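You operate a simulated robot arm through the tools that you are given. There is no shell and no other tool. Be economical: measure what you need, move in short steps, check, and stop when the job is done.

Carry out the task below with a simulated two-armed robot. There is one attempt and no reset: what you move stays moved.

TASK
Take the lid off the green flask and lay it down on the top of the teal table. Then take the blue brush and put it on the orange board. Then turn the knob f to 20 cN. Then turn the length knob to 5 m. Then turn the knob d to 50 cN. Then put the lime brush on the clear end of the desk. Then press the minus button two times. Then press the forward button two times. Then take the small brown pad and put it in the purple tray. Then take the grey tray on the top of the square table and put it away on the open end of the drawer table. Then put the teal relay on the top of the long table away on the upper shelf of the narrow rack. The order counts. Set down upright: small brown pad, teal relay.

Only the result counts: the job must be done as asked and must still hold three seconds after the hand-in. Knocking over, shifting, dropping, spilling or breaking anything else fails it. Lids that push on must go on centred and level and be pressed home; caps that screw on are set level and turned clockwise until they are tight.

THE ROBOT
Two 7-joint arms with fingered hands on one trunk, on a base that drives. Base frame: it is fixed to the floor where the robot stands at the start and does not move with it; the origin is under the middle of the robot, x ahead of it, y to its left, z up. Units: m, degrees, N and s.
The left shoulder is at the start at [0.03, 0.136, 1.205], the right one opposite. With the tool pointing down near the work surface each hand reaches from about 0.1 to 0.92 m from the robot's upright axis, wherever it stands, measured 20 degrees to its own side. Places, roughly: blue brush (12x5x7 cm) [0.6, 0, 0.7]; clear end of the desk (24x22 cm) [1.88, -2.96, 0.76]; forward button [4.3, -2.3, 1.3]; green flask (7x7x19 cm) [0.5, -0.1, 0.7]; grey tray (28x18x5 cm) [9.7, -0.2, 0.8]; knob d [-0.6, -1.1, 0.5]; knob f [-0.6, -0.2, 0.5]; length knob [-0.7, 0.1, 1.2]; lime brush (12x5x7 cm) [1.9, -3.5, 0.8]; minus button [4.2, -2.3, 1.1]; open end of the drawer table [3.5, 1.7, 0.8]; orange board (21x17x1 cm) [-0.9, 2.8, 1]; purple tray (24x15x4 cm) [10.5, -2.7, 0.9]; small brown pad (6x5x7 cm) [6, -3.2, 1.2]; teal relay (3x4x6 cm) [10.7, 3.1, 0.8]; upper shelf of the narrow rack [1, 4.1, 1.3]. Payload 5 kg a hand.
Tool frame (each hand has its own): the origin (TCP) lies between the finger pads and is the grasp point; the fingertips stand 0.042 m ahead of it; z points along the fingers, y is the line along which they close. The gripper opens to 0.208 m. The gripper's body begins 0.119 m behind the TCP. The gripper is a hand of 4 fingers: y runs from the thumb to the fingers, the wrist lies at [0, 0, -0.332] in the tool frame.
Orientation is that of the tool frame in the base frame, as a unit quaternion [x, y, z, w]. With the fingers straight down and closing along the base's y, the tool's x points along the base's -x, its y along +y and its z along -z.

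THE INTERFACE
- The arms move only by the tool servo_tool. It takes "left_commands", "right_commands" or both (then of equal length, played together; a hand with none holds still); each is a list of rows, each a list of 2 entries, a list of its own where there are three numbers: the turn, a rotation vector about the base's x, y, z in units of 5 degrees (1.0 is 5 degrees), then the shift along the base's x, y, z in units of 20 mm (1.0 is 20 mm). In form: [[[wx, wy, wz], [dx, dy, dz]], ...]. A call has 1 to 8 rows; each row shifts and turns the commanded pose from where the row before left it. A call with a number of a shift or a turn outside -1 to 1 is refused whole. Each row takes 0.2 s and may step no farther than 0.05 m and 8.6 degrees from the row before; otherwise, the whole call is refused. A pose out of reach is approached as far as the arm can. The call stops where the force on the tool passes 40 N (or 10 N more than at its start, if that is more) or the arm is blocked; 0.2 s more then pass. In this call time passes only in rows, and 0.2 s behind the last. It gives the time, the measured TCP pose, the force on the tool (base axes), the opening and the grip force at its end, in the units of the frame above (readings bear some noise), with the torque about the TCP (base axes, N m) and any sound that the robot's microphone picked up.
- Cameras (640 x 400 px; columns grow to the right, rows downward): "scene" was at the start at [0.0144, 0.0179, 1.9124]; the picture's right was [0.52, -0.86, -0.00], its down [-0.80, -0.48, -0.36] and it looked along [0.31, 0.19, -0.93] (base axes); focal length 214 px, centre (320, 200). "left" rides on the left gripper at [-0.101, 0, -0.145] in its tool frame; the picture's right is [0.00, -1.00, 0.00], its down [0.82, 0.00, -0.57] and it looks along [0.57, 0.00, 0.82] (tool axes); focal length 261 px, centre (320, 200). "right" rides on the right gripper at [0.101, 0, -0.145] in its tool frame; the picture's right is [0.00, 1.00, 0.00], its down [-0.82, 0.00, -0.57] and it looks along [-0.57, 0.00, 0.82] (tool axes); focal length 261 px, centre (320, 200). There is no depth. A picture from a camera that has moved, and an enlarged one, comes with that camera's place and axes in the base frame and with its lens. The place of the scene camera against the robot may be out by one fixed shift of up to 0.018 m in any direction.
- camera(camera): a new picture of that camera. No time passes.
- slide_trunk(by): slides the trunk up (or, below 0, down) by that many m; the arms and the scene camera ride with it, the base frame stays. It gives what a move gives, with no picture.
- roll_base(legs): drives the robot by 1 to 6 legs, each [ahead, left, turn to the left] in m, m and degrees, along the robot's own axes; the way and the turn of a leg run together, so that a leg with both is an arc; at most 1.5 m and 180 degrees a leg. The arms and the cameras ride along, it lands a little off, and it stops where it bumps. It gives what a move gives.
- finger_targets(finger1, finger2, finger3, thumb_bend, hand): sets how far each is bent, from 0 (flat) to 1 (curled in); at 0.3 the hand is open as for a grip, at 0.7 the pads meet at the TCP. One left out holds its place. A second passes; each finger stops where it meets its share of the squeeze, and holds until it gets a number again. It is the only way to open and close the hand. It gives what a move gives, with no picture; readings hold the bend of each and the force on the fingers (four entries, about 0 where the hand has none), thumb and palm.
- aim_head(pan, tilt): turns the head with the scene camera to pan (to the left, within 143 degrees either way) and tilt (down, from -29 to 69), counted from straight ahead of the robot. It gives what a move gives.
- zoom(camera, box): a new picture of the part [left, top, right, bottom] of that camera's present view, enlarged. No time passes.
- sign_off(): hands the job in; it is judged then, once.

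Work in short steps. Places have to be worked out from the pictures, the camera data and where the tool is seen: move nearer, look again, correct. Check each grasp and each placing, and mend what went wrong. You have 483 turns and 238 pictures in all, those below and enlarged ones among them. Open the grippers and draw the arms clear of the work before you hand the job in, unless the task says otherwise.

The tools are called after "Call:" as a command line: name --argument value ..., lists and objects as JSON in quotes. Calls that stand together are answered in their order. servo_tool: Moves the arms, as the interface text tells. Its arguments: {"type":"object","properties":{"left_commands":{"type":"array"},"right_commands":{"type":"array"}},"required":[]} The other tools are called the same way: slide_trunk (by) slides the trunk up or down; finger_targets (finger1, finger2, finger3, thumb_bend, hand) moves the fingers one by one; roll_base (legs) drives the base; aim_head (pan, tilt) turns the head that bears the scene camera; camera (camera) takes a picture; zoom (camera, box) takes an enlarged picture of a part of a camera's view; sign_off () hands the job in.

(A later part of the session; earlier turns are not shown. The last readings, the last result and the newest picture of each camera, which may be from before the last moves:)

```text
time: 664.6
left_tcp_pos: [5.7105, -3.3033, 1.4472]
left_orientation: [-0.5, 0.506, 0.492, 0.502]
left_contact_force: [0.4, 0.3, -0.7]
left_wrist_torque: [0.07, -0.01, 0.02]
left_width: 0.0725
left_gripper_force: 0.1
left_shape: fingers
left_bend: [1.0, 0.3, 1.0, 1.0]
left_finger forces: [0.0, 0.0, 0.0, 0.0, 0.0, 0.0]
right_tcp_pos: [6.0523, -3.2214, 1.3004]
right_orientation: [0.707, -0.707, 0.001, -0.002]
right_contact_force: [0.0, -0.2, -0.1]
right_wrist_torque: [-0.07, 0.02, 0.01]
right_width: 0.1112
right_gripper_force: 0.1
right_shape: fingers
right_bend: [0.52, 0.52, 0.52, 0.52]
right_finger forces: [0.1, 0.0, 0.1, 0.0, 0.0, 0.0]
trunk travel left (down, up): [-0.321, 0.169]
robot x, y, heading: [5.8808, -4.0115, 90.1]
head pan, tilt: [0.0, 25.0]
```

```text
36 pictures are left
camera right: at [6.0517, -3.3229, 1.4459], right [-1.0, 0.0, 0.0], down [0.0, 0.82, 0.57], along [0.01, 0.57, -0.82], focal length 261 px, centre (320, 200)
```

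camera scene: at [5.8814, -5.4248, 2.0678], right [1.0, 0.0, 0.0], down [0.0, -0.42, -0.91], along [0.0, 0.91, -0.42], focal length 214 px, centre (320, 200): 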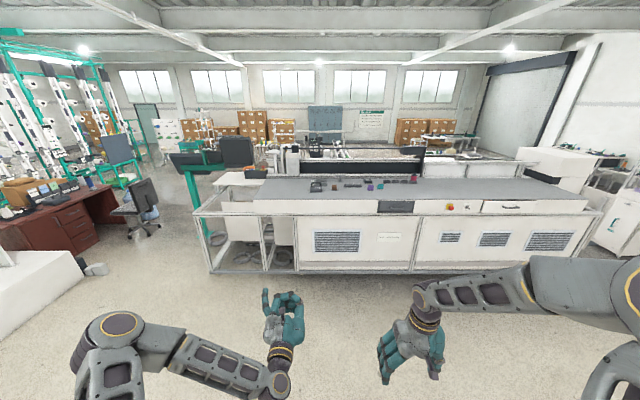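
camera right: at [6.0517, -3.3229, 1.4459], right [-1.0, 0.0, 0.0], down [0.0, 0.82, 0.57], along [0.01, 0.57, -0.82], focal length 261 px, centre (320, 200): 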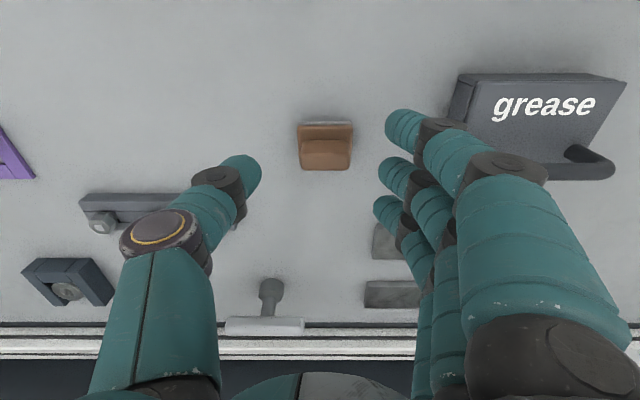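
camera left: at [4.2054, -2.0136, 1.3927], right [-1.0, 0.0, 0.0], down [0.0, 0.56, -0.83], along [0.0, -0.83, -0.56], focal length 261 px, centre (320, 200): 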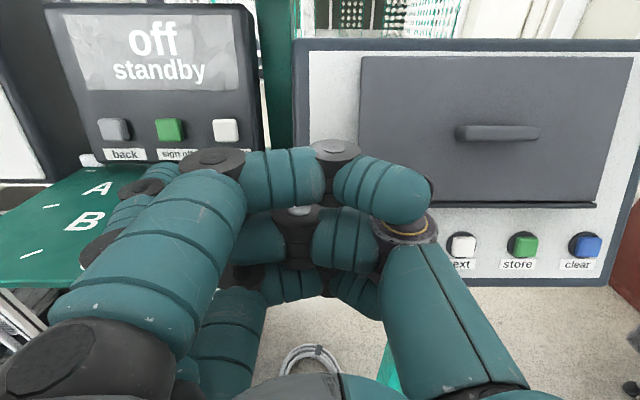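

Pad nearly centred; the grease can is close to the finger side, so narrow the opening, then descend gently.

Call:
finger_targets --hand "right" --finger1 0.57 --finger2 0.57 --finger3 0.57 --thumb_bend 0.56

Call:
servo_tool --right_commands '[[[0, 0, 0], [-0.05, 0.2, -0.8]], [[0, 0, 0], [-0.05, 0.2, -0.8]], [[0, 0, 0], [0, 0.1, -0.8]], [[0, 0, 0], [0, 0, -0.8]], [[0, 0, 0], [0, 0, -0.7]]]'

Call:
camera --camera "right"

```text
time: 665.6
left_tcp_pos: [5.7117, -3.3045, 1.4488]
left_orientation: [-0.5, 0.506, 0.492, 0.502]
left_contact_force: [-0.1, 0.2, 0.1]
left_wrist_torque: [-0.02, 0.0, -0.03]
left_width: 0.0724
left_gripper_force: 0.0
left_shape: fingers
left_bend: [1.0, 0.3, 1.0, 1.0]
left_finger forces: [0.0, 0.0, 0.0, 0.0, 0.1, 0.0]
right_tcp_pos: [6.0525, -3.222, 1.3005]
right_orientation: [0.707, -0.707, 0.001, -0.002]
right_contact_force: [0.0, -0.3, -0.6]
right_wrist_torque: [0.0, 0.01, -0.03]
right_width: 0.0911
right_gripper_force: 0.1
right_shape: fingers
right_bend: [0.56, 0.56, 0.56, 0.56]
right_finger forces: [0.0, 0.1, 0.0, 0.1, 0.0, 0.0]
trunk travel left (down, up): [-0.321, 0.169]
robot x, y, heading: [5.8837, -4.0123, 89.9]
head pan, tilt: [0.0, 25.0]
```

```text
time: 666.8
left_tcp_pos: [5.7123, -3.3055, 1.4475]
left_orientation: [-0.5, 0.506, 0.492, 0.502]
left_contact_force: [0.3, -0.5, 1.0]
left_wrist_torque: [0.02, -0.01, 0.0]
left_width: 0.0721
left_gripper_force: 0.1
left_shape: fingers
left_bend: [1.0, 0.3, 1.0, 1.0]
left_finger forces: [0.1, 0.1, 0.1, 0.0, 0.0, 0.1]
right_tcp_pos: [6.0518, -3.2119, 1.2241]
right_orientation: [0.707, -0.707, 0.001, -0.003]
right_contact_force: [0.3, -0.1, 1.2]
right_wrist_torque: [0.0, -0.03, 0.01]
right_width: 0.0913
right_gripper_force: 0.0
right_shape: fingers
right_bend: [0.56, 0.56, 0.56, 0.56]
right_finger forces: [0.1, 0.0, 0.0, 0.0, 0.0, 0.0]
trunk travel left (down, up): [-0.321, 0.169]
robot x, y, heading: [5.885, -4.0117, 90.0]
head pan, tilt: [0.0, 25.0]
```

```text
35 pictures are left
camera right: at [6.0518, -3.3149, 1.3692], right [-1.0, 0.0, -0.01], down [0.0, 0.82, 0.57], along [0.01, 0.57, -0.82], focal length 261 px, centre (320, 200)
```

right: 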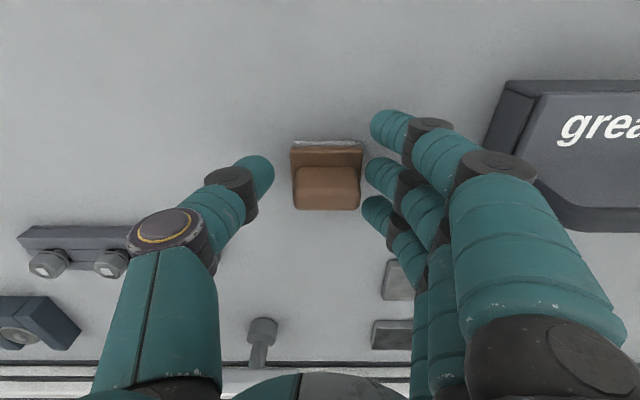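

Close on the pad and lift.

Call:
finger_targets --hand "right" --finger1 0.67 --finger2 0.67 --finger3 0.67 --thumb_bend 0.67

Call:
servo_tool --right_commands '[[[0, 0, 0], [0, 0, 0.4]], [[0, 0, 0], [0, 0, 1]], [[0, 0, 0], [0, 0, 1]], [[0, 0, 0], [0, 0, 1]], [[0, 0, 0], [0, 0, 1]], [[0, 0, 0], [0, -1, 1]], [[0, 0, 0], [0, -1, 0]], [[0, 0, 0], [0, -1, 0]]]'

Call:
camera --camera "right"

```text
time: 667.8
left_tcp_pos: [5.7118, -3.3053, 1.4475]
left_orientation: [-0.499, 0.506, 0.492, 0.502]
left_contact_force: [0.3, -0.1, -0.2]
left_wrist_torque: [0.02, -0.02, 0.0]
left_width: 0.0723
left_gripper_force: 0.0
left_shape: fingers
left_bend: [1.0, 0.3, 1.0, 1.0]
left_finger forces: [0.0, 0.0, 0.1, 0.0, 0.0, 0.1]
right_tcp_pos: [6.0526, -3.2129, 1.224]
right_orientation: [-0.707, 0.708, -0.001, 0.004]
right_contact_force: [0.2, 0.0, 0.0]
right_wrist_torque: [0.01, 0.03, 0.03]
right_width: 0.053
right_gripper_force: 15.4
right_shape: fingers
right_bend: [0.67, 0.61, 0.63, 0.64]
right_finger forces: [0.0, 9.1, 6.3, 0.1, 15.2, 0.1]
trunk travel left (down, up): [-0.321, 0.169]
robot x, y, heading: [5.8824, -4.0132, 89.8]
head pan, tilt: [0.0, 25.0]
```

```text
time: 669.6
left_tcp_pos: [5.7109, -3.3056, 1.4485]
left_orientation: [-0.501, 0.506, 0.491, 0.501]
left_contact_force: [0.6, -0.4, 0.3]
left_wrist_torque: [0.01, -0.01, 0.03]
left_width: 0.0722
left_gripper_force: 0.0
left_shape: fingers
left_bend: [1.0, 0.3, 1.0, 1.0]
left_finger forces: [0.1, 0.1, 0.0, 0.0, 0.1, 0.0]
right_tcp_pos: [6.0523, -3.2745, 1.3337]
right_orientation: [-0.707, 0.707, 0.0, 0.004]
right_contact_force: [0.6, 0.0, 0.3]
right_wrist_torque: [0.11, 0.0, -0.03]
right_width: 0.0528
right_gripper_force: 15.3
right_shape: fingers
right_bend: [0.67, 0.61, 0.63, 0.64]
right_finger forces: [0.1, 9.2, 5.9, 0.0, 15.1, 0.0]
trunk travel left (down, up): [-0.321, 0.169]
robot x, y, heading: [5.8818, -4.016, 90.3]
head pan, tilt: [0.0, 25.0]
```

```text
34 pictures are left
camera right: at [6.0518, -3.3763, 1.4787], right [-1.0, 0.0, 0.0], down [0.0, 0.82, 0.57], along [0.01, 0.57, -0.82], focal length 261 px, centre (320, 200)
```

right: 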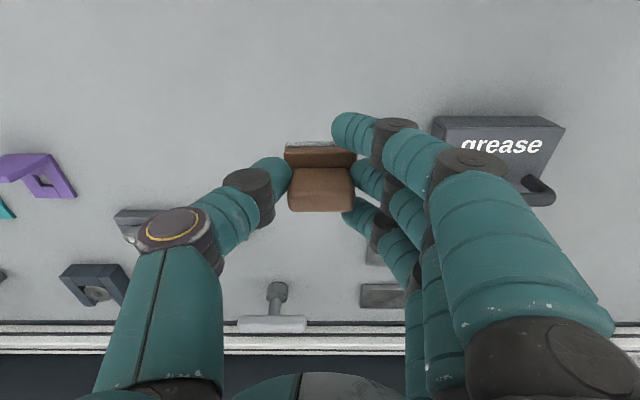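

Pad held upright. Back off and strafe east toward the purple tray at (10.5,−2.7).

Call:
roll_base --legs '[[-0.9, 0, 0], [0, -1.5, 0], [0, -1.5, 0], [0, -0.9, 0]]'

Call:
aim_head --pan -10 --tilt 25

Call:
camera --camera "scene"

```text
time: 692.7
left_tcp_pos: [9.6274, -4.2684, 1.4481]
left_orientation: [-0.491, 0.515, 0.483, 0.51]
left_contact_force: [0.5, 0.6, -0.3]
left_wrist_torque: [-0.03, -0.02, 0.02]
left_width: 0.0724
left_gripper_force: 0.0
left_shape: fingers
left_bend: [1.0, 0.3, 1.0, 1.0]
left_finger forces: [0.0, 0.0, 0.0, 0.0, 0.1, 0.0]
right_tcp_pos: [9.9692, -4.2503, 1.333]
right_orientation: [-0.694, 0.72, -0.001, 0.004]
right_contact_force: [0.4, 0.2, -0.5]
right_wrist_torque: [-0.02, 0.02, -0.04]
right_width: 0.0529
right_gripper_force: 15.1
right_shape: fingers
right_bend: [0.67, 0.61, 0.63, 0.64]
right_finger forces: [0.0, 9.1, 5.8, 0.1, 15.1, 0.0]
trunk travel left (down, up): [-0.321, 0.169]
robot x, y, heading: [9.7739, -4.9868, 88.2]
head pan, tilt: [0.0, 25.0]
```

```text
time: 693.4
left_tcp_pos: [9.6268, -4.2694, 1.4485]
left_orientation: [-0.491, 0.514, 0.484, 0.51]
left_contact_force: [0.7, -0.3, 0.1]
left_wrist_torque: [-0.01, -0.03, 0.01]
left_width: 0.0722
left_gripper_force: 0.0
left_shape: fingers
left_bend: [1.0, 0.3, 1.0, 1.0]
left_finger forces: [0.1, 0.0, 0.0, 0.0, 0.1, 0.2]
right_tcp_pos: [9.9693, -4.2496, 1.3334]
right_orientation: [-0.695, 0.719, 0.0, 0.004]
right_contact_force: [0.2, 0.3, 0.2]
right_wrist_torque: [0.0, -0.02, 0.0]
right_width: 0.0528
right_gripper_force: 14.9
right_shape: fingers
right_bend: [0.67, 0.61, 0.63, 0.64]
right_finger forces: [0.0, 9.2, 5.8, 0.0, 15.0, 0.0]
trunk travel left (down, up): [-0.321, 0.169]
robot x, y, heading: [9.773, -4.9844, 88.3]
head pan, tilt: [-10.0, 25.0]
```

```text
33 pictures are left
camera scene: at [9.7887, -4.934, 2.0678], right [0.98, -0.2, 0.0], down [-0.09, -0.41, -0.91], along [0.19, 0.89, -0.42], focal length 214 px, centre (320, 200)
```

scene: 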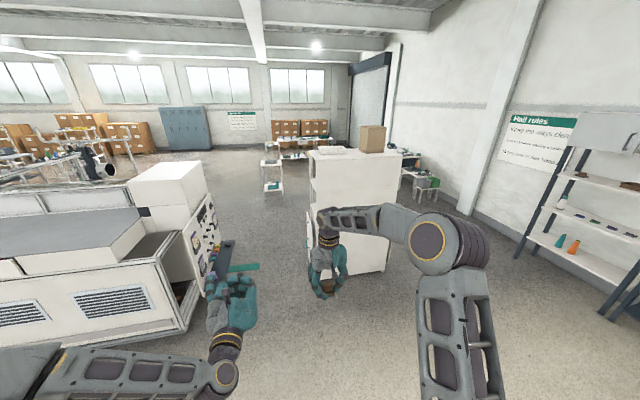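

Zoom around the white cabinet.

Call:
zoom --camera "scene" --box '[250, 130, 450, 300]'

```text
2.35 times, centred on (350, 215) of scene
camera zoom: at [9.7887, -4.934, 2.0678], right [0.98, -0.2, 0.0], down [-0.09, -0.41, -0.91], along [0.19, 0.89, -0.42], focal length 505 px, centre (249, 165)
```

zoom: 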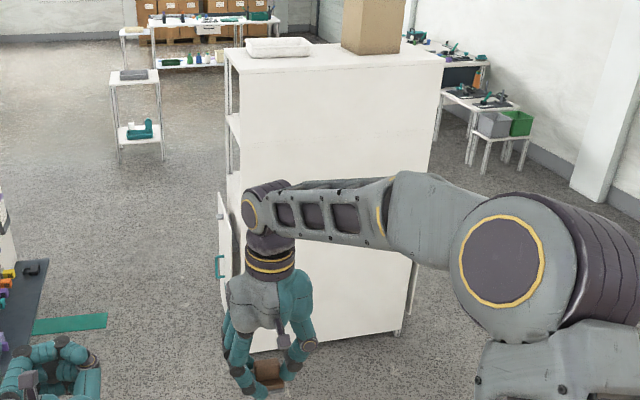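

The tray sits inside a cabinet shelf open to the west (shelf above at z≈1.2), so the pad must be inserted with a horizontal hand. I'll set the pad down on the machine's rear table and regrip it with the left hand, which points horizontally.

Call:
roll_base --legs '[[0, 1.4, 1.8], [0, 0.37, 0], [0.95, 0, 0]]'

Call:
camera --camera "right"

```text
time: 706.9
left_tcp_pos: [7.8532, -3.2913, 1.4484]
left_orientation: [-0.497, 0.508, 0.49, 0.504]
left_contact_force: [-0.2, 0.0, -0.6]
left_wrist_torque: [0.03, -0.04, 0.0]
left_width: 0.072
left_gripper_force: 0.0
left_shape: fingers
left_bend: [1.0, 0.3, 1.0, 1.0]
left_finger forces: [0.0, 0.0, 0.0, 0.0, 0.0, 0.0]
right_tcp_pos: [8.1954, -3.2622, 1.3337]
right_orientation: [-0.705, 0.71, -0.001, 0.002]
right_contact_force: [0.1, 0.0, -1.1]
right_wrist_torque: [-0.06, 0.0, 0.01]
right_width: 0.0529
right_gripper_force: 14.4
right_shape: fingers
right_bend: [0.67, 0.61, 0.63, 0.64]
right_finger forces: [0.0, 9.2, 5.7, 0.1, 14.9, 0.0]
trunk travel left (down, up): [-0.321, 0.169]
robot x, y, heading: [8.0168, -4.0019, 89.6]
head pan, tilt: [-10.0, 25.0]
```

```text
31 pictures are left
camera right: at [8.1923, -3.3639, 1.4779], right [-1.0, 0.01, 0.0], down [0.01, 0.82, 0.57], along [0.01, 0.57, -0.82], focal length 261 px, centre (320, 200)
```

right: 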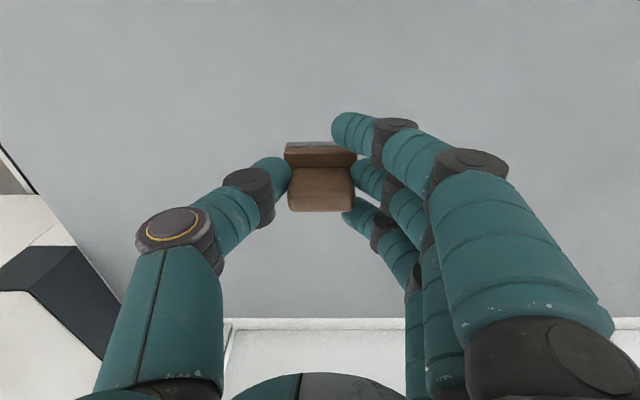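

Clear surface. Lower the pad and set it down.

Call:
servo_tool --right_commands '[[[0, 0, 0], [0, -0.4, -1]], [[0, 0, 0], [0, -0.4, -1]], [[0, 0, 0], [0, -0.4, -1]], [[0, 0, 0], [0, -0.4, -1]], [[0, 0, 0], [0, -0.4, -0.8]], [[0, 0, 0], [0, 0, -0.4]]]'

Call:
servo_tool --right_commands '[[[0, 0, 0], [0, 0, -0.2]], [[0, 0, 0], [0, 0, -0.2]]]'

```text
time: 708.3
left_tcp_pos: [7.8521, -3.2907, 1.4469]
left_orientation: [-0.498, 0.509, 0.489, 0.504]
left_contact_force: [-0.2, -0.7, 0.7]
left_wrist_torque: [-0.02, -0.02, 0.03]
left_width: 0.0724
left_gripper_force: 0.0
left_shape: fingers
left_bend: [1.0, 0.3, 1.0, 1.0]
left_finger forces: [0.0, 0.0, 0.0, 0.1, 0.0, 0.0]
right_tcp_pos: [8.1944, -3.3013, 1.2263]
right_orientation: [-0.704, 0.71, -0.002, 0.003]
right_contact_force: [-1.7, 0.8, -0.5]
right_wrist_torque: [-0.04, -0.02, -0.01]
right_width: 0.0529
right_gripper_force: 14.5
right_shape: fingers
right_bend: [0.67, 0.61, 0.63, 0.64]
right_finger forces: [0.1, 9.3, 5.6, 0.1, 14.8, 0.0]
trunk travel left (down, up): [-0.321, 0.169]
robot x, y, heading: [8.0165, -3.9991, 89.7]
head pan, tilt: [-10.0, 25.0]
```

```text
time: 708.9
left_tcp_pos: [7.8527, -3.2911, 1.4506]
left_orientation: [-0.498, 0.508, 0.49, 0.504]
left_contact_force: [0.1, -0.2, -0.2]
left_wrist_torque: [-0.01, -0.01, -0.01]
left_width: 0.0724
left_gripper_force: 0.1
left_shape: fingers
left_bend: [1.0, 0.3, 1.0, 1.0]
left_finger forces: [0.1, 0.0, 0.0, 0.0, 0.1, 0.0]
right_tcp_pos: [8.1937, -3.3032, 1.221]
right_orientation: [-0.703, 0.711, 0.001, 0.005]
right_contact_force: [0.4, -0.1, 13.2]
right_wrist_torque: [0.13, 0.14, 0.04]
right_width: 0.0533
right_gripper_force: 17.1
right_shape: fingers
right_bend: [0.67, 0.61, 0.63, 0.64]
right_finger forces: [0.0, 11.0, 6.1, 0.1, 17.3, 0.0]
trunk travel left (down, up): [-0.321, 0.169]
robot x, y, heading: [8.0203, -4.0007, 89.5]
head pan, tilt: [-10.0, 25.0]
```

Contact. Release, lift the right away, open the left hand and strafe right so the left can take the pad.

Call:
finger_targets --hand "right" --finger1 0.55 --finger2 0.55 --finger3 0.55 --thumb_bend 0.55

Call:
servo_tool --right_commands '[[[0, 0, 0], [0, 0, 1]], [[0, 0, 0], [0, 0, 1]], [[0, 0, 0], [0, 0, 1]], [[0, 0, 0], [0, 0, 1]], [[0, 0, 0], [0, 0, 1]], [[0, 0, 0], [0, 0, 1]], [[0, 0, 0], [1, 0, 1]], [[0, 0, 0], [1, 0, 1]]]'

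Call:
finger_targets --hand "left" --finger1 0.54 --finger2 0.54 --finger3 0.54 --thumb_bend 0.54

Call:
servo_tool --right_commands '[[[0, 0, 0], [1, -0.5, 0]], [[0, 0, 0], [1, -0.5, 0]], [[0, 0, 0], [1, -0.5, 0]], [[0, 0, 0], [1, -0.5, 0]], [[0, 0, 0], [1, -0.5, 0]], [[0, 0, 0], [1, -0.5, 0]], [[0, 0, 0], [1, -0.5, 0]], [[0, 0, 0], [1, -0.5, 0]]]'

Call:
roll_base --legs '[[-0.2, 0, 0], [0, -0.33, 0.4]]'

Call:
camera --camera "left"

```text
time: 709.9
left_tcp_pos: [7.8522, -3.2902, 1.4485]
left_orientation: [-0.498, 0.508, 0.49, 0.504]
left_contact_force: [0.0, 0.7, 0.2]
left_wrist_torque: [0.01, -0.01, 0.01]
left_width: 0.072
left_gripper_force: 0.1
left_shape: fingers
left_bend: [1.0, 0.3, 1.0, 1.0]
left_finger forces: [0.0, 0.1, 0.0, 0.0, 0.0, 0.1]
right_tcp_pos: [8.1943, -3.303, 1.2209]
right_orientation: [-0.703, 0.711, 0.0, 0.004]
right_contact_force: [0.5, 0.0, -0.4]
right_wrist_torque: [0.04, 0.0, 0.02]
right_width: 0.0943
right_gripper_force: 0.0
right_shape: fingers
right_bend: [0.55, 0.55, 0.55, 0.55]
right_finger forces: [0.0, 0.0, 0.0, 0.1, 0.1, 0.0]
trunk travel left (down, up): [-0.321, 0.169]
robot x, y, heading: [8.014, -4.0005, 89.4]
head pan, tilt: [-10.0, 25.0]
```

```text
time: 711.7
left_tcp_pos: [7.853, -3.2911, 1.449]
left_orientation: [-0.497, 0.508, 0.49, 0.504]
left_contact_force: [-1.2, -0.6, 0.5]
left_wrist_torque: [-0.07, 0.04, 0.03]
left_width: 0.0723
left_gripper_force: 0.0
left_shape: fingers
left_bend: [1.0, 0.3, 1.0, 1.0]
left_finger forces: [0.1, 0.0, 0.1, 0.0, 0.0, 0.0]
right_tcp_pos: [8.2329, -3.3036, 1.3808]
right_orientation: [-0.704, 0.71, 0.0, 0.002]
right_contact_force: [-0.2, -1.2, -0.1]
right_wrist_torque: [0.0, 0.02, 0.0]
right_width: 0.0948
right_gripper_force: 0.0
right_shape: fingers
right_bend: [0.55, 0.55, 0.55, 0.55]
right_finger forces: [0.0, 0.0, 0.1, 0.1, 0.1, 0.1]
trunk travel left (down, up): [-0.321, 0.169]
robot x, y, heading: [8.0134, -4.0026, 89.6]
head pan, tilt: [-10.0, 25.0]
```

```text
time: 712.7
left_tcp_pos: [7.8524, -3.2905, 1.448]
left_orientation: [-0.497, 0.509, 0.489, 0.505]
left_contact_force: [0.3, -0.5, -0.4]
left_wrist_torque: [0.02, 0.01, 0.01]
left_width: 0.0994
left_gripper_force: 0.0
left_shape: fingers
left_bend: [0.54, 0.54, 0.54, 0.54]
left_finger forces: [0.0, 0.1, 0.1, 0.0, 0.1, 0.0]
right_tcp_pos: [8.2328, -3.3035, 1.3793]
right_orientation: [-0.704, 0.71, 0.0, 0.003]
right_contact_force: [0.0, -0.2, -0.7]
right_wrist_torque: [0.01, 0.02, -0.02]
right_width: 0.0945
right_gripper_force: 0.1
right_shape: fingers
right_bend: [0.55, 0.55, 0.55, 0.55]
right_finger forces: [0.1, 0.1, 0.0, 0.0, 0.2, 0.0]
trunk travel left (down, up): [-0.321, 0.169]
robot x, y, heading: [8.0204, -4.0035, 89.9]
head pan, tilt: [-10.0, 25.0]
```

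```text
time: 714.5
left_tcp_pos: [7.853, -3.2918, 1.4497]
left_orientation: [-0.497, 0.509, 0.49, 0.504]
left_contact_force: [0.7, 0.0, 1.0]
left_wrist_torque: [-0.03, -0.02, 0.05]
left_width: 0.0996
left_gripper_force: 0.0
left_shape: fingers
left_bend: [0.54, 0.54, 0.54, 0.54]
left_finger forces: [0.0, 0.0, 0.0, 0.1, 0.1, 0.0]
right_tcp_pos: [8.3935, -3.3827, 1.3823]
right_orientation: [-0.704, 0.71, 0.0, 0.003]
right_contact_force: [0.2, -0.7, 0.6]
right_wrist_torque: [0.07, 0.02, -0.01]
right_width: 0.0945
right_gripper_force: 0.0
right_shape: fingers
right_bend: [0.55, 0.55, 0.55, 0.55]
right_finger forces: [0.1, 0.0, 0.1, 0.1, 0.1, 0.1]
trunk travel left (down, up): [-0.321, 0.169]
robot x, y, heading: [8.0147, -3.9971, 89.4]
head pan, tilt: [-10.0, 25.0]
```

```text
time: 717.9
left_tcp_pos: [8.1803, -3.495, 1.4484]
left_orientation: [-0.499, 0.507, 0.491, 0.503]
left_contact_force: [-1.0, -0.5, -0.1]
left_wrist_torque: [-0.03, 0.0, 0.04]
left_width: 0.0997
left_gripper_force: 0.1
left_shape: fingers
left_bend: [0.54, 0.54, 0.54, 0.54]
left_finger forces: [0.0, 0.0, 0.0, 0.1, 0.0, 0.0]
right_tcp_pos: [8.7241, -3.5825, 1.3818]
right_orientation: [0.707, -0.707, 0.0, -0.002]
right_contact_force: [0.5, -0.5, 0.0]
right_wrist_torque: [-0.02, 0.06, -0.03]
right_width: 0.0949
right_gripper_force: 0.1
right_shape: fingers
right_bend: [0.55, 0.55, 0.55, 0.55]
right_finger forces: [0.1, 0.0, 0.1, 0.0, 0.0, 0.1]
trunk travel left (down, up): [-0.321, 0.169]
robot x, y, heading: [8.3521, -4.2063, 90.1]
head pan, tilt: [-10.0, 25.0]
```

```text
30 pictures are left
camera left: at [8.1782, -3.6391, 1.5514], right [1.0, -0.02, 0.01], down [0.0, -0.58, -0.81], along [0.02, 0.81, -0.58], focal length 261 px, centre (320, 200)
```

left: 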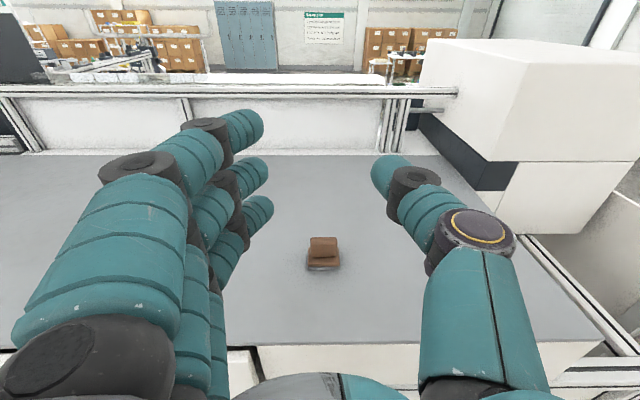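

Pad stands at (8.193,−3.303). Lower the left hand to z≈1.215 and advance around it.

Call:
servo_tool --left_commands '[[[0, 0, 0], [0.08, -0.3, -1]], [[0, 0, 0], [0.08, -0.3, -1]], [[0, 0, 0], [0.08, 0, -1]], [[0, 0, 0], [0.08, 0, -1]], [[0, 0, 0], [0.08, 0, -1]], [[0, 0, 0], [0.08, 0, -1]], [[0, 0, 0], [0.08, 0, -1]], [[0, 0, 0], [0.08, 0, -1]]]'

Call:
servo_tool --left_commands '[[[0, 0, 0], [0, 0, -1]], [[0, 0, 0], [0, 0, -1]], [[0, 0, 0], [0, 0, -1]], [[0, 0, 0], [0, 0.3, -0.6]], [[0, 0, 0], [0, 0.8, 0]], [[0, 0, 0], [0, 0.8, 0]], [[0, 0, 0], [0, 0.8, 0]], [[0, 0, 0], [0, 0.8, 0]]]'

Call:
camera --camera "left"

```text
time: 719.7
left_tcp_pos: [8.1917, -3.5016, 1.286]
left_orientation: [-0.5, 0.506, 0.492, 0.501]
left_contact_force: [-0.2, 0.3, -0.2]
left_wrist_torque: [0.02, -0.02, 0.01]
left_width: 0.0994
left_gripper_force: 0.1
left_shape: fingers
left_bend: [0.54, 0.54, 0.54, 0.54]
left_finger forces: [0.0, 0.0, 0.0, 0.0, 0.0, 0.1]
left hand out of reach, approached as far as the arm can: row 1
right_tcp_pos: [8.7234, -3.5813, 1.3822]
right_orientation: [0.707, -0.707, 0.001, -0.002]
right_contact_force: [-0.1, 0.8, -0.6]
right_wrist_torque: [0.0, 0.01, -0.01]
right_width: 0.0945
right_gripper_force: 0.0
right_shape: fingers
right_bend: [0.55, 0.55, 0.55, 0.55]
right_finger forces: [0.0, 0.1, 0.1, 0.0, 0.0, 0.0]
trunk travel left (down, up): [-0.321, 0.169]
robot x, y, heading: [8.353, -4.2032, 90.5]
head pan, tilt: [-10.0, 25.0]
```

```text
time: 721.5
left_tcp_pos: [8.1923, -3.4314, 1.2145]
left_orientation: [-0.5, 0.506, 0.492, 0.502]
left_contact_force: [1.1, 0.6, 0.4]
left_wrist_torque: [0.02, -0.01, 0.03]
left_width: 0.0996
left_gripper_force: 0.0
left_shape: fingers
left_bend: [0.54, 0.54, 0.54, 0.54]
left_finger forces: [0.0, 0.0, 0.0, 0.1, 0.1, 0.1]
right_tcp_pos: [8.7236, -3.5826, 1.3824]
right_orientation: [-0.707, 0.707, -0.001, 0.003]
right_contact_force: [0.6, 0.4, -0.7]
right_wrist_torque: [-0.04, 0.01, 0.0]
right_width: 0.0944
right_gripper_force: 0.0
right_shape: fingers
right_bend: [0.55, 0.55, 0.55, 0.55]
right_finger forces: [0.0, 0.1, 0.1, 0.0, 0.1, 0.0]
trunk travel left (down, up): [-0.321, 0.169]
robot x, y, heading: [8.3524, -4.2051, 90.1]
head pan, tilt: [-10.0, 25.0]
```

```text
29 pictures are left
camera left: at [8.1898, -3.5754, 1.3183], right [1.0, -0.02, 0.01], down [0.0, -0.58, -0.81], along [0.02, 0.81, -0.58], focal length 261 px, centre (320, 200)
```

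left: 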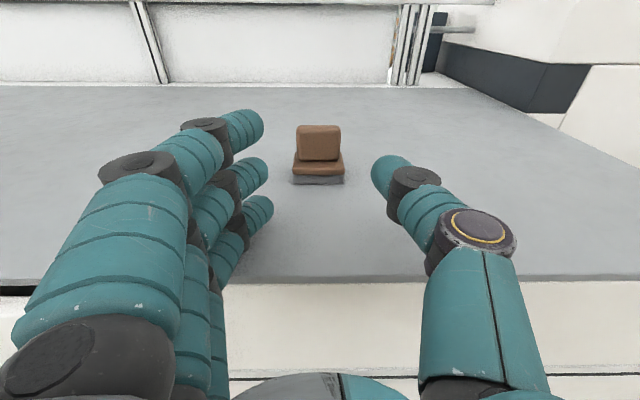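

Advance and close on the pad.

Call:
servo_tool --left_commands '[[[0, 0, 0], [0, 0.95, 0]], [[0, 0, 0], [0, 0.95, 0]], [[0, 0, 0], [0, 0.95, 0]], [[0, 0, 0], [0, 0.95, 0]], [[0, 0, 0], [0, 0.95, 0]], [[0, 0, 0], [0, 0.9, 0]]]'

Call:
finger_targets --hand "left" --finger1 0.66 --finger2 0.66 --finger3 0.66 --thumb_bend 0.66

Call:
servo_tool --left_commands '[[[0, 0, 0], [0, 0, 0.4]], [[0, 0, 0], [0, 0, 1]], [[0, 0, 0], [0, 0, 1]], [[0, 0, 0], [0, 0, 1]], [[0, 0, 0], [0, 0, 1]], [[0, 0, 0], [0, 0, 1]]]'

Call:
camera --camera "left"

```text
time: 722.9
left_tcp_pos: [8.1933, -3.3177, 1.2148]
left_orientation: [-0.5, 0.506, 0.492, 0.501]
left_contact_force: [0.2, 1.0, -0.1]
left_wrist_torque: [0.03, 0.02, 0.0]
left_width: 0.0997
left_gripper_force: 0.0
left_shape: fingers
left_bend: [0.54, 0.54, 0.54, 0.54]
left_finger forces: [0.0, 0.1, 0.0, 0.1, 0.0, 0.1]
right_tcp_pos: [8.7225, -3.5815, 1.3801]
right_orientation: [-0.707, 0.707, -0.001, 0.002]
right_contact_force: [-0.6, 0.3, -0.1]
right_wrist_torque: [-0.04, 0.02, 0.01]
right_width: 0.0946
right_gripper_force: 0.1
right_shape: fingers
right_bend: [0.55, 0.55, 0.55, 0.55]
right_finger forces: [0.0, 0.0, 0.1, 0.0, 0.0, 0.0]
trunk travel left (down, up): [-0.321, 0.169]
robot x, y, heading: [8.3507, -4.203, 90.3]
head pan, tilt: [-10.0, 25.0]
```

```text
time: 723.9
left_tcp_pos: [8.1927, -3.3186, 1.2146]
left_orientation: [-0.499, 0.507, 0.491, 0.502]
left_contact_force: [0.2, 0.8, 1.9]
left_wrist_torque: [0.11, 0.06, -0.03]
left_width: 0.0569
left_gripper_force: 14.1
left_shape: fingers
left_bend: [0.66, 0.62, 0.61, 0.63]
left_finger forces: [0.0, 6.4, 7.5, 0.1, 14.2, 0.1]
right_tcp_pos: [8.7219, -3.5826, 1.3819]
right_orientation: [0.707, -0.707, 0.001, -0.003]
right_contact_force: [-0.4, -0.1, 0.7]
right_wrist_torque: [0.01, 0.03, -0.02]
right_width: 0.0946
right_gripper_force: 0.0
right_shape: fingers
right_bend: [0.55, 0.55, 0.55, 0.55]
right_finger forces: [0.1, 0.0, 0.0, 0.1, 0.1, 0.0]
trunk travel left (down, up): [-0.321, 0.169]
robot x, y, heading: [8.3519, -4.204, 90.0]
head pan, tilt: [-10.0, 25.0]
```

```text
time: 725.3
left_tcp_pos: [8.1947, -3.3213, 1.3239]
left_orientation: [-0.5, 0.506, 0.493, 0.502]
left_contact_force: [0.0, -0.6, -0.2]
left_wrist_torque: [0.01, 0.02, -0.01]
left_width: 0.0566
left_gripper_force: 14.0
left_shape: fingers
left_bend: [0.66, 0.62, 0.61, 0.63]
left_finger forces: [0.1, 6.6, 7.2, 0.0, 14.0, 0.0]
right_tcp_pos: [8.7241, -3.5832, 1.3833]
right_orientation: [-0.707, 0.707, 0.0, 0.002]
right_contact_force: [0.6, 0.0, -0.5]
right_wrist_torque: [0.06, 0.04, 0.03]
right_width: 0.0949
right_gripper_force: 0.1
right_shape: fingers
right_bend: [0.55, 0.55, 0.55, 0.55]
right_finger forces: [0.0, 0.0, 0.0, 0.2, 0.0, 0.0]
trunk travel left (down, up): [-0.321, 0.169]
robot x, y, heading: [8.3505, -4.2068, 90.1]
head pan, tilt: [-10.0, 25.0]
```

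```text
28 pictures are left
camera left: at [8.1918, -3.4641, 1.4267], right [1.0, -0.02, 0.01], down [0.0, -0.58, -0.81], along [0.02, 0.81, -0.58], focal length 261 px, centre (320, 200)
```

left: 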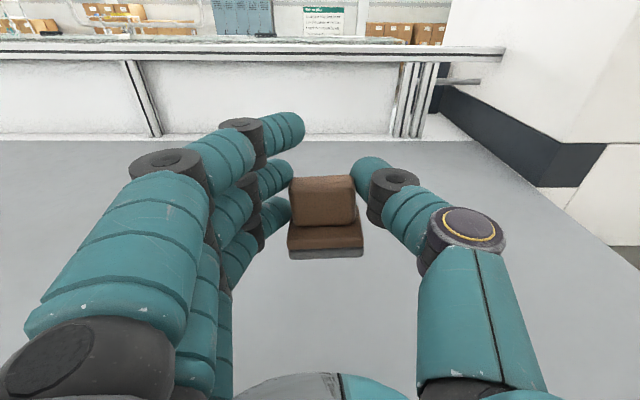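

Pad is held upright by the horizontal left hand. Retract it, then drive round to the cabinet's west front facing +x.

Call:
servo_tool --left_commands '[[[0, 0, 0], [0, -1, 0]], [[0, 0, 0], [0, -1, 0]], [[0, 0, 0], [0, -1, 0]], [[0, 0, 0], [0, -1, 0]], [[0, 0, 0], [0, -1, 0]], [[0, 0, 0], [0, -1, 0]], [[0, 0, 0], [0, -1, 0]], [[0, 0, 0], [0, -1, 0]]]' --right_commands '[[[0, 0, 0], [-0.5, -0.3, 0]], [[0, 0, 0], [-0.5, -0.3, 0]], [[0, 0, 0], [-0.5, -0.3, 0]], [[0, 0, 0], [-0.5, -0.3, 0]], [[0, 0, 0], [-0.5, -0.3, 0]], [[0, 0, 0], [-0.5, -0.3, 0]], [[0, 0, 0], [-0.5, -0.3, 0]], [[0, 0, 0], [-0.5, -0.3, 0]]]'

Call:
servo_tool --left_commands '[[[0, 0, 0], [0, -1, 0]], [[0, 0, 0], [0, -1, 0]], [[0, 0, 0], [0, -1, 0]], [[0, 0, 0], [0, -1, 0]], [[0, 0, 0], [0, -1, 0]]]'

Call:
roll_base --legs '[[-0.7, 0, 0], [0, 0, -90], [1.1, 0, 0], [0, 1.0, 0]]'

Call:
aim_head --pan 20 --tilt 35

Call:
camera --camera "scene"

```text
time: 727.1
left_tcp_pos: [8.1927, -3.4802, 1.324]
left_orientation: [-0.5, 0.506, 0.491, 0.502]
left_contact_force: [0.0, -0.9, 0.4]
left_wrist_torque: [0.0, 0.02, 0.0]
left_width: 0.0566
left_gripper_force: 14.4
left_shape: fingers
left_bend: [0.66, 0.62, 0.61, 0.63]
left_finger forces: [0.0, 6.6, 7.1, 0.0, 14.0, 0.0]
right_tcp_pos: [8.6411, -3.6318, 1.3821]
right_orientation: [0.708, -0.707, 0.0, -0.003]
right_contact_force: [0.2, -0.7, 0.3]
right_wrist_torque: [0.05, -0.03, -0.04]
right_width: 0.0946
right_gripper_force: 0.1
right_shape: fingers
right_bend: [0.55, 0.55, 0.55, 0.55]
right_finger forces: [0.0, 0.0, 0.1, 0.0, 0.1, 0.0]
trunk travel left (down, up): [-0.321, 0.169]
robot x, y, heading: [8.3479, -4.2063, 89.8]
head pan, tilt: [-10.0, 25.0]
```

```text
time: 728.3
left_tcp_pos: [8.1983, -3.5365, 1.3002]
left_orientation: [-0.499, 0.505, 0.493, 0.502]
left_contact_force: [0.8, 0.7, -0.4]
left_wrist_torque: [0.0, -0.01, -0.01]
left_width: 0.0568
left_gripper_force: 14.2
left_shape: fingers
left_bend: [0.66, 0.62, 0.61, 0.63]
left_finger forces: [0.1, 6.6, 7.0, 0.0, 13.9, 0.2]
left hand out of reach, approached as far as the arm can: row 3, 4, 5
right_tcp_pos: [8.6407, -3.6305, 1.3818]
right_orientation: [-0.707, 0.707, -0.002, 0.002]
right_contact_force: [1.1, -0.3, 0.4]
right_wrist_torque: [0.0, -0.03, -0.01]
right_width: 0.0948
right_gripper_force: 0.0
right_shape: fingers
right_bend: [0.55, 0.55, 0.55, 0.55]
right_finger forces: [0.0, 0.1, 0.0, 0.1, 0.0, 0.0]
trunk travel left (down, up): [-0.321, 0.169]
robot x, y, heading: [8.3539, -4.2056, 90.1]
head pan, tilt: [-10.0, 25.0]
```

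```text
time: 746.1
left_tcp_pos: [10.1826, -3.8213, 1.2999]
left_orientation: [0.025, 0.71, -0.028, 0.703]
left_contact_force: [-0.2, -0.5, -1.5]
left_wrist_torque: [-0.02, -0.04, -0.01]
left_width: 0.0566
left_gripper_force: 13.4
left_shape: fingers
left_bend: [0.66, 0.62, 0.61, 0.63]
left_finger forces: [0.1, 6.5, 6.9, 0.0, 14.0, 0.1]
right_tcp_pos: [10.0659, -4.2575, 1.382]
right_orientation: [0.028, 1.0, -0.002, 0.001]
right_contact_force: [-0.3, 0.5, -0.6]
right_wrist_torque: [0.0, -0.02, 0.01]
right_width: 0.0947
right_gripper_force: 0.1
right_shape: fingers
right_bend: [0.55, 0.55, 0.55, 0.55]
right_finger forces: [0.0, 0.0, 0.0, 0.0, 0.1, 0.1]
trunk travel left (down, up): [-0.321, 0.169]
robot x, y, heading: [9.5093, -3.9362, -3.0]
head pan, tilt: [-10.0, 25.0]
```

```text
time: 747.1
left_tcp_pos: [10.1841, -3.8219, 1.2992]
left_orientation: [0.024, 0.711, -0.027, 0.702]
left_contact_force: [0.6, 0.4, -0.5]
left_wrist_torque: [-0.02, -0.03, 0.03]
left_width: 0.0567
left_gripper_force: 13.6
left_shape: fingers
left_bend: [0.66, 0.62, 0.61, 0.63]
left_finger forces: [0.0, 6.6, 7.0, 0.0, 14.0, 0.0]
right_tcp_pos: [10.0666, -4.2598, 1.3826]
right_orientation: [0.029, 1.0, -0.003, 0.002]
right_contact_force: [-0.3, 0.5, -0.6]
right_wrist_torque: [-0.01, 0.03, 0.0]
right_width: 0.0948
right_gripper_force: 0.1
right_shape: fingers
right_bend: [0.55, 0.55, 0.55, 0.55]
right_finger forces: [0.1, 0.1, 0.0, 0.0, 0.0, 0.1]
trunk travel left (down, up): [-0.321, 0.169]
robot x, y, heading: [9.5069, -3.935, -3.1]
head pan, tilt: [20.0, 35.0]
```

```text
27 pictures are left
camera scene: at [9.5608, -3.9205, 2.0521], right [0.29, -0.96, 0.0], down [-0.55, -0.17, -0.82], along [0.78, 0.24, -0.57], focal length 214 px, centre (320, 200)
```

scene: 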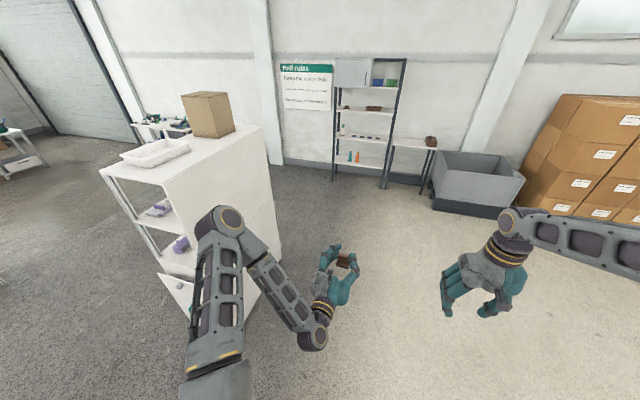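

Zoom on the cabinet shelves.

Call:
zoom --camera "scene" --box '[90, 140, 250, 320]'

```text
2.22 times, centred on (170, 230) of scene
camera zoom: at [9.5608, -3.9205, 2.0521], right [0.29, -0.96, 0.0], down [-0.55, -0.17, -0.82], along [0.78, 0.24, -0.57], focal length 477 px, centre (653, 133)
```

zoom: 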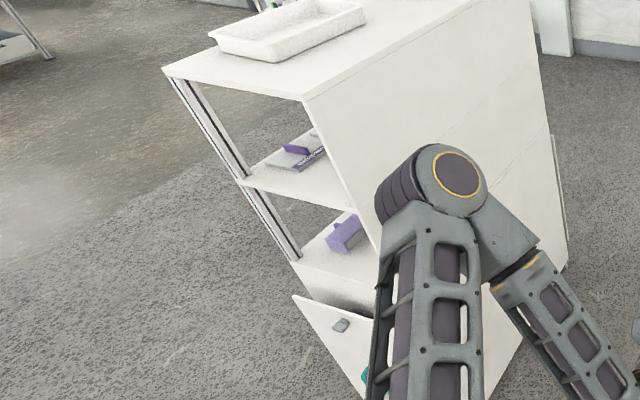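

Fine-tune: back 0.09 m, square up, and strafe left to the cabinet's open side.

Call:
roll_base --legs '[[-0.09, 0, 3], [0, 0.5, 0], [0, 0.42, 0]]'

Call:
camera --camera "left"

```text
time: 752.9
left_tcp_pos: [10.0836, -2.8552, 1.3]
left_orientation: [0.002, 0.711, -0.005, 0.703]
left_contact_force: [0.6, 0.4, -0.9]
left_wrist_torque: [0.01, -0.01, -0.05]
left_width: 0.0565
left_gripper_force: 13.9
left_shape: fingers
left_bend: [0.66, 0.62, 0.61, 0.63]
left_finger forces: [0.0, 6.6, 7.1, 0.1, 14.0, 0.0]
right_tcp_pos: [9.9945, -3.2984, 1.3812]
right_orientation: [-0.003, 1.0, -0.002, 0.002]
right_contact_force: [0.8, 0.3, 0.9]
right_wrist_torque: [-0.08, 0.0, -0.02]
right_width: 0.0946
right_gripper_force: 0.0
right_shape: fingers
right_bend: [0.55, 0.55, 0.55, 0.55]
right_finger forces: [0.1, 0.0, 0.1, 0.0, 0.0, 0.1]
trunk travel left (down, up): [-0.321, 0.169]
robot x, y, heading: [9.414, -3.0142, 0.3]
head pan, tilt: [20.0, 35.0]
```

```text
25 pictures are left
camera left: at [9.9414, -2.8526, 1.4036], right [-0.01, -1.0, 0.01], down [-0.58, 0.0, -0.81], along [0.81, -0.01, -0.58], focal length 261 px, centre (320, 200)
```

left: 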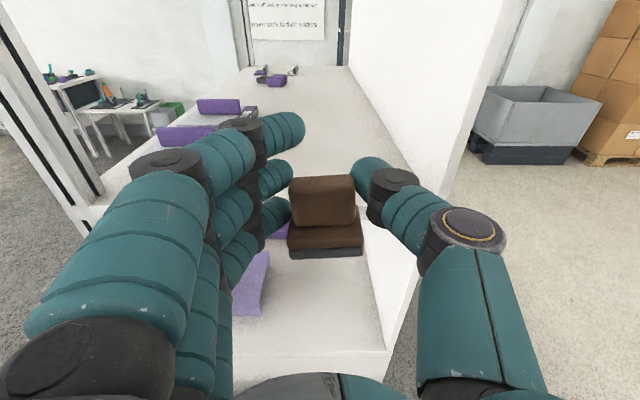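

The lower shelf (z≈0.9) holds something purple at about (10.31+,−2.70). Lower the trunk 0.25 to look in between the shelves.

Call:
slide_trunk --by -0.25

Call:
camera --camera "left"

```text
time: 755.5
left_tcp_pos: [10.0843, -2.8552, 1.0519]
left_orientation: [0.003, 0.71, -0.005, 0.704]
left_contact_force: [0.0, -0.1, -1.1]
left_wrist_torque: [-0.01, 0.03, 0.03]
left_width: 0.0565
left_gripper_force: 13.9
left_shape: fingers
left_bend: [0.66, 0.62, 0.61, 0.63]
left_finger forces: [0.0, 6.6, 7.0, 0.0, 14.1, 0.0]
right_tcp_pos: [9.9945, -3.2999, 1.1333]
right_orientation: [-0.002, 1.0, -0.002, 0.002]
right_contact_force: [0.3, 0.0, 0.2]
right_wrist_torque: [-0.04, -0.03, -0.02]
right_width: 0.0949
right_gripper_force: 0.0
right_shape: fingers
right_bend: [0.55, 0.55, 0.55, 0.55]
right_finger forces: [0.0, 0.0, 0.1, 0.1, 0.0, 0.0]
trunk travel left (down, up): [-0.071, 0.419]
robot x, y, heading: [9.4205, -3.0129, 0.4]
head pan, tilt: [20.0, 35.0]
```

```text
24 pictures are left
camera left: at [9.9412, -2.8532, 1.154], right [-0.01, -1.0, 0.01], down [-0.58, 0.0, -0.81], along [0.81, -0.01, -0.58], focal length 261 px, centre (320, 200)
```

left: 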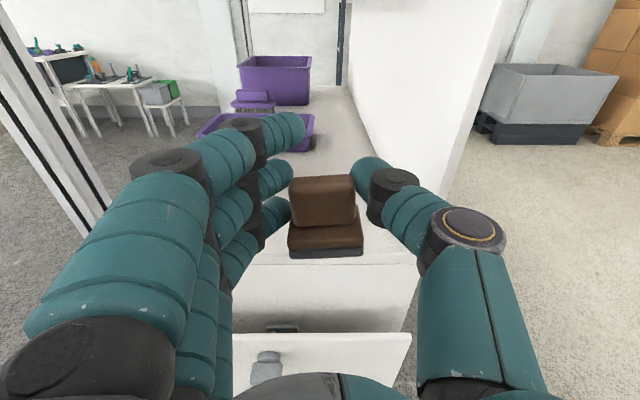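

The purple tray is at about (10.52,−2.70) deeper on the shelf; something purple also lies nearer the front. Move the hand to y=−2.70 to look straight in.

Call:
servo_tool --left_commands '[[[0, 0, 0], [-0.1, 1, 0]], [[0, 0, 0], [-0.1, 1, 0]], [[0, 0, 0], [-0.1, 1, 0]], [[0, 0, 0], [-0.1, 1, 0]], [[0, 0, 0], [-0.1, 1, 0]], [[0, 0, 0], [-0.1, 1, 0]], [[0, 0, 0], [-0.1, 1, 0]], [[0, 0, 0], [-0.1, 0.8, 0]]]'

Call:
camera --camera "left"

```text
time: 757.3
left_tcp_pos: [10.0752, -2.6983, 1.0477]
left_orientation: [0.003, 0.711, -0.006, 0.703]
left_contact_force: [0.5, -0.6, -0.3]
left_wrist_torque: [-0.02, 0.04, 0.01]
left_width: 0.0567
left_gripper_force: 13.6
left_shape: fingers
left_bend: [0.66, 0.62, 0.61, 0.63]
left_finger forces: [0.0, 6.5, 7.0, 0.0, 14.0, 0.0]
left hand out of reach, approached as far as the arm can: row 1, 3
right_tcp_pos: [9.9932, -3.299, 1.1316]
right_orientation: [-0.002, 1.0, -0.003, 0.002]
right_contact_force: [-0.5, 0.8, 0.2]
right_wrist_torque: [-0.01, -0.05, -0.01]
right_width: 0.0948
right_gripper_force: 0.1
right_shape: fingers
right_bend: [0.55, 0.55, 0.55, 0.55]
right_finger forces: [0.1, 0.0, 0.1, 0.0, 0.1, 0.1]
trunk travel left (down, up): [-0.071, 0.419]
robot x, y, heading: [9.4161, -3.0108, 0.4]
head pan, tilt: [20.0, 35.0]
```

```text
23 pictures are left
camera left: at [9.9311, -2.6967, 1.1504], right [-0.01, -1.0, 0.01], down [-0.58, 0.0, -0.81], along [0.81, -0.02, -0.58], focal length 261 px, centre (320, 200)
```

left: 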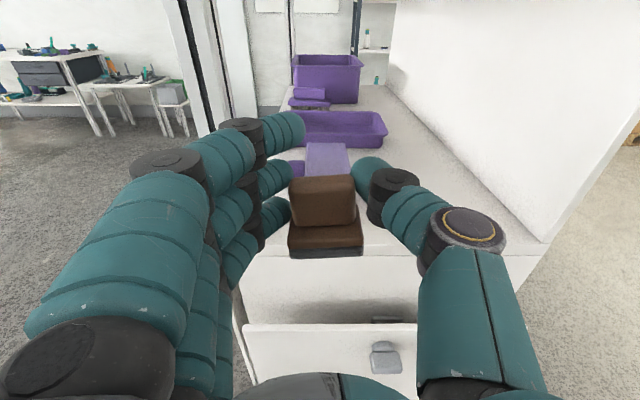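

Tray spans y≈−2.64…−2.88; a purple brush stands before it (y>−2.75). I'll go in at y≈−2.785 with a slight 10° nose-down pitch.

Call:
servo_tool --left_commands '[[[0, 1, 0], [0, -1, -0.5]], [[0, 1, 0], [0, -1, -0.5]], [[0, 0, 0], [0, -1, -0.4]], [[0, 0, 0], [0, -1, -0.2]], [[0, 0, 0], [0.5, -0.35, 0]], [[0, 0, 0], [0.8, 0, 0]], [[0, 0, 0], [0.8, 0, 0]], [[0, 0, 0], [0.8, 0, 0]]]'

Call:
servo_tool --left_commands '[[[0, 0, 0], [1, 0, 0]], [[0, 0, 0], [1, 0, 0]], [[0, 0, 0], [1, 0, 0]], [[0, 0, 0], [1, 0, 0]], [[0, 0, 0], [1, 0, 0]], [[0, 0, 0], [1, 0, 0]], [[0, 0, 0], [1, 0, 0]]]'

Call:
camera --camera "left"

```text
time: 759.1
left_tcp_pos: [10.1429, -2.7843, 1.0111]
left_orientation: [0.002, 0.77, -0.006, 0.638]
left_contact_force: [-0.6, 0.3, 0.2]
left_wrist_torque: [-0.01, 0.02, 0.02]
left_width: 0.0564
left_gripper_force: 13.4
left_shape: fingers
left_bend: [0.66, 0.62, 0.61, 0.63]
left_finger forces: [0.1, 6.5, 6.9, 0.0, 13.9, 0.0]
left hand out of reach, approached as far as the arm can: row 2
right_tcp_pos: [9.9934, -3.2997, 1.1328]
right_orientation: [-0.002, 1.0, -0.003, 0.001]
right_contact_force: [1.3, 0.1, -0.4]
right_wrist_torque: [-0.02, 0.02, -0.02]
right_width: 0.0949
right_gripper_force: 0.0
right_shape: fingers
right_bend: [0.55, 0.55, 0.55, 0.55]
right_finger forces: [0.0, 0.1, 0.0, 0.0, 0.1, 0.0]
trunk travel left (down, up): [-0.071, 0.419]
robot x, y, heading: [9.4185, -3.0093, 0.4]
head pan, tilt: [20.0, 35.0]
```

```text
time: 760.2
left_tcp_pos: [10.2216, -2.7856, 1.0102]
left_orientation: [0.003, 0.771, -0.008, 0.637]
left_contact_force: [-23.8, -4.1, 9.0]
left_wrist_torque: [0.32, 0.55, 0.91]
left_width: 0.0455
left_gripper_force: 12.0
left_shape: fingers
left_bend: [0.66, 0.66, 0.69, 0.66]
left_finger forces: [0.0, 0.0, 24.8, 0.1, 0.0, 0.0]
right_tcp_pos: [9.9925, -3.2995, 1.1322]
right_orientation: [-0.003, 1.0, -0.003, 0.001]
right_contact_force: [0.5, -0.5, -0.3]
right_wrist_torque: [-0.03, 0.11, -0.01]
right_width: 0.0945
right_gripper_force: 0.1
right_shape: fingers
right_bend: [0.55, 0.55, 0.55, 0.55]
right_finger forces: [0.1, 0.0, 0.0, 0.0, 0.0, 0.1]
trunk travel left (down, up): [-0.071, 0.419]
robot x, y, heading: [9.4174, -3.0148, 0.3]
head pan, tilt: [20.0, 35.0]
stopped in row 5 (left hand): the force on the tool passed its limit at 61 N (the readings are from after the stop); the commanded pose is now the measured one
```

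```text
22 pictures are left
camera left: at [10.0998, -2.7825, 1.1372], right [-0.01, -1.0, 0.01], down [-0.72, 0.0, -0.7], along [0.7, -0.02, -0.72], focal length 261 px, centre (320, 200)
```

left: 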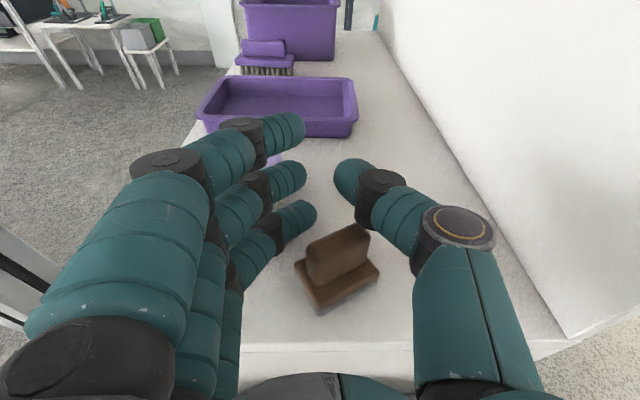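

The shelf edge is higher than I thought: the pad was pushed out of the grip but stands upright on the shelf's front. Open the hand carefully.

Call:
finger_targets --hand "left" --finger1 0.5 --finger2 0.5 --finger3 0.5 --thumb_bend 0.5

Call:
camera --camera "left"

```text
time: 761.2
left_tcp_pos: [10.2231, -2.7855, 1.0109]
left_orientation: [0.002, 0.772, -0.006, 0.636]
left_contact_force: [-27.4, -10.0, 0.8]
left_wrist_torque: [-0.38, 1.02, 1.03]
left_width: 0.1197
left_gripper_force: 13.9
left_shape: fingers
left_bend: [0.5, 0.5, 0.71, 0.5]
left_finger forces: [0.0, 0.0, 28.3, 0.0, 0.0, 0.1]
right_tcp_pos: [9.9925, -3.2993, 1.1317]
right_orientation: [-0.002, 1.0, -0.001, 0.001]
right_contact_force: [0.6, -0.2, 0.9]
right_wrist_torque: [-0.01, 0.0, 0.0]
right_width: 0.0946
right_gripper_force: 0.0
right_shape: fingers
right_bend: [0.55, 0.55, 0.55, 0.55]
right_finger forces: [0.0, 0.0, 0.0, 0.0, 0.0, 0.0]
trunk travel left (down, up): [-0.071, 0.419]
robot x, y, heading: [9.4202, -3.0092, 0.3]
head pan, tilt: [20.0, 35.0]
```

```text
21 pictures are left
camera left: at [10.1005, -2.7821, 1.1372], right [-0.01, -1.0, 0.01], down [-0.72, 0.0, -0.7], along [0.7, -0.02, -0.72], focal length 261 px, centre (320, 200)
```

left: 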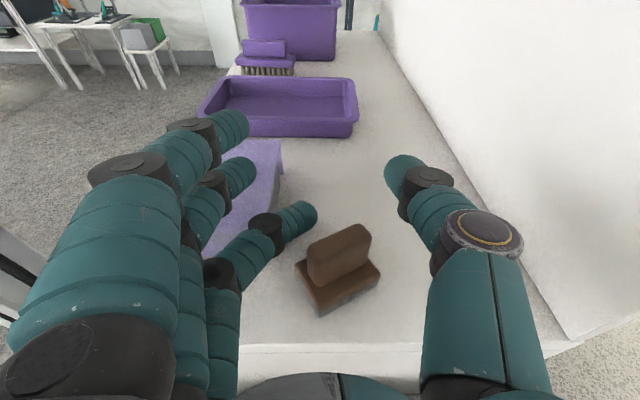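

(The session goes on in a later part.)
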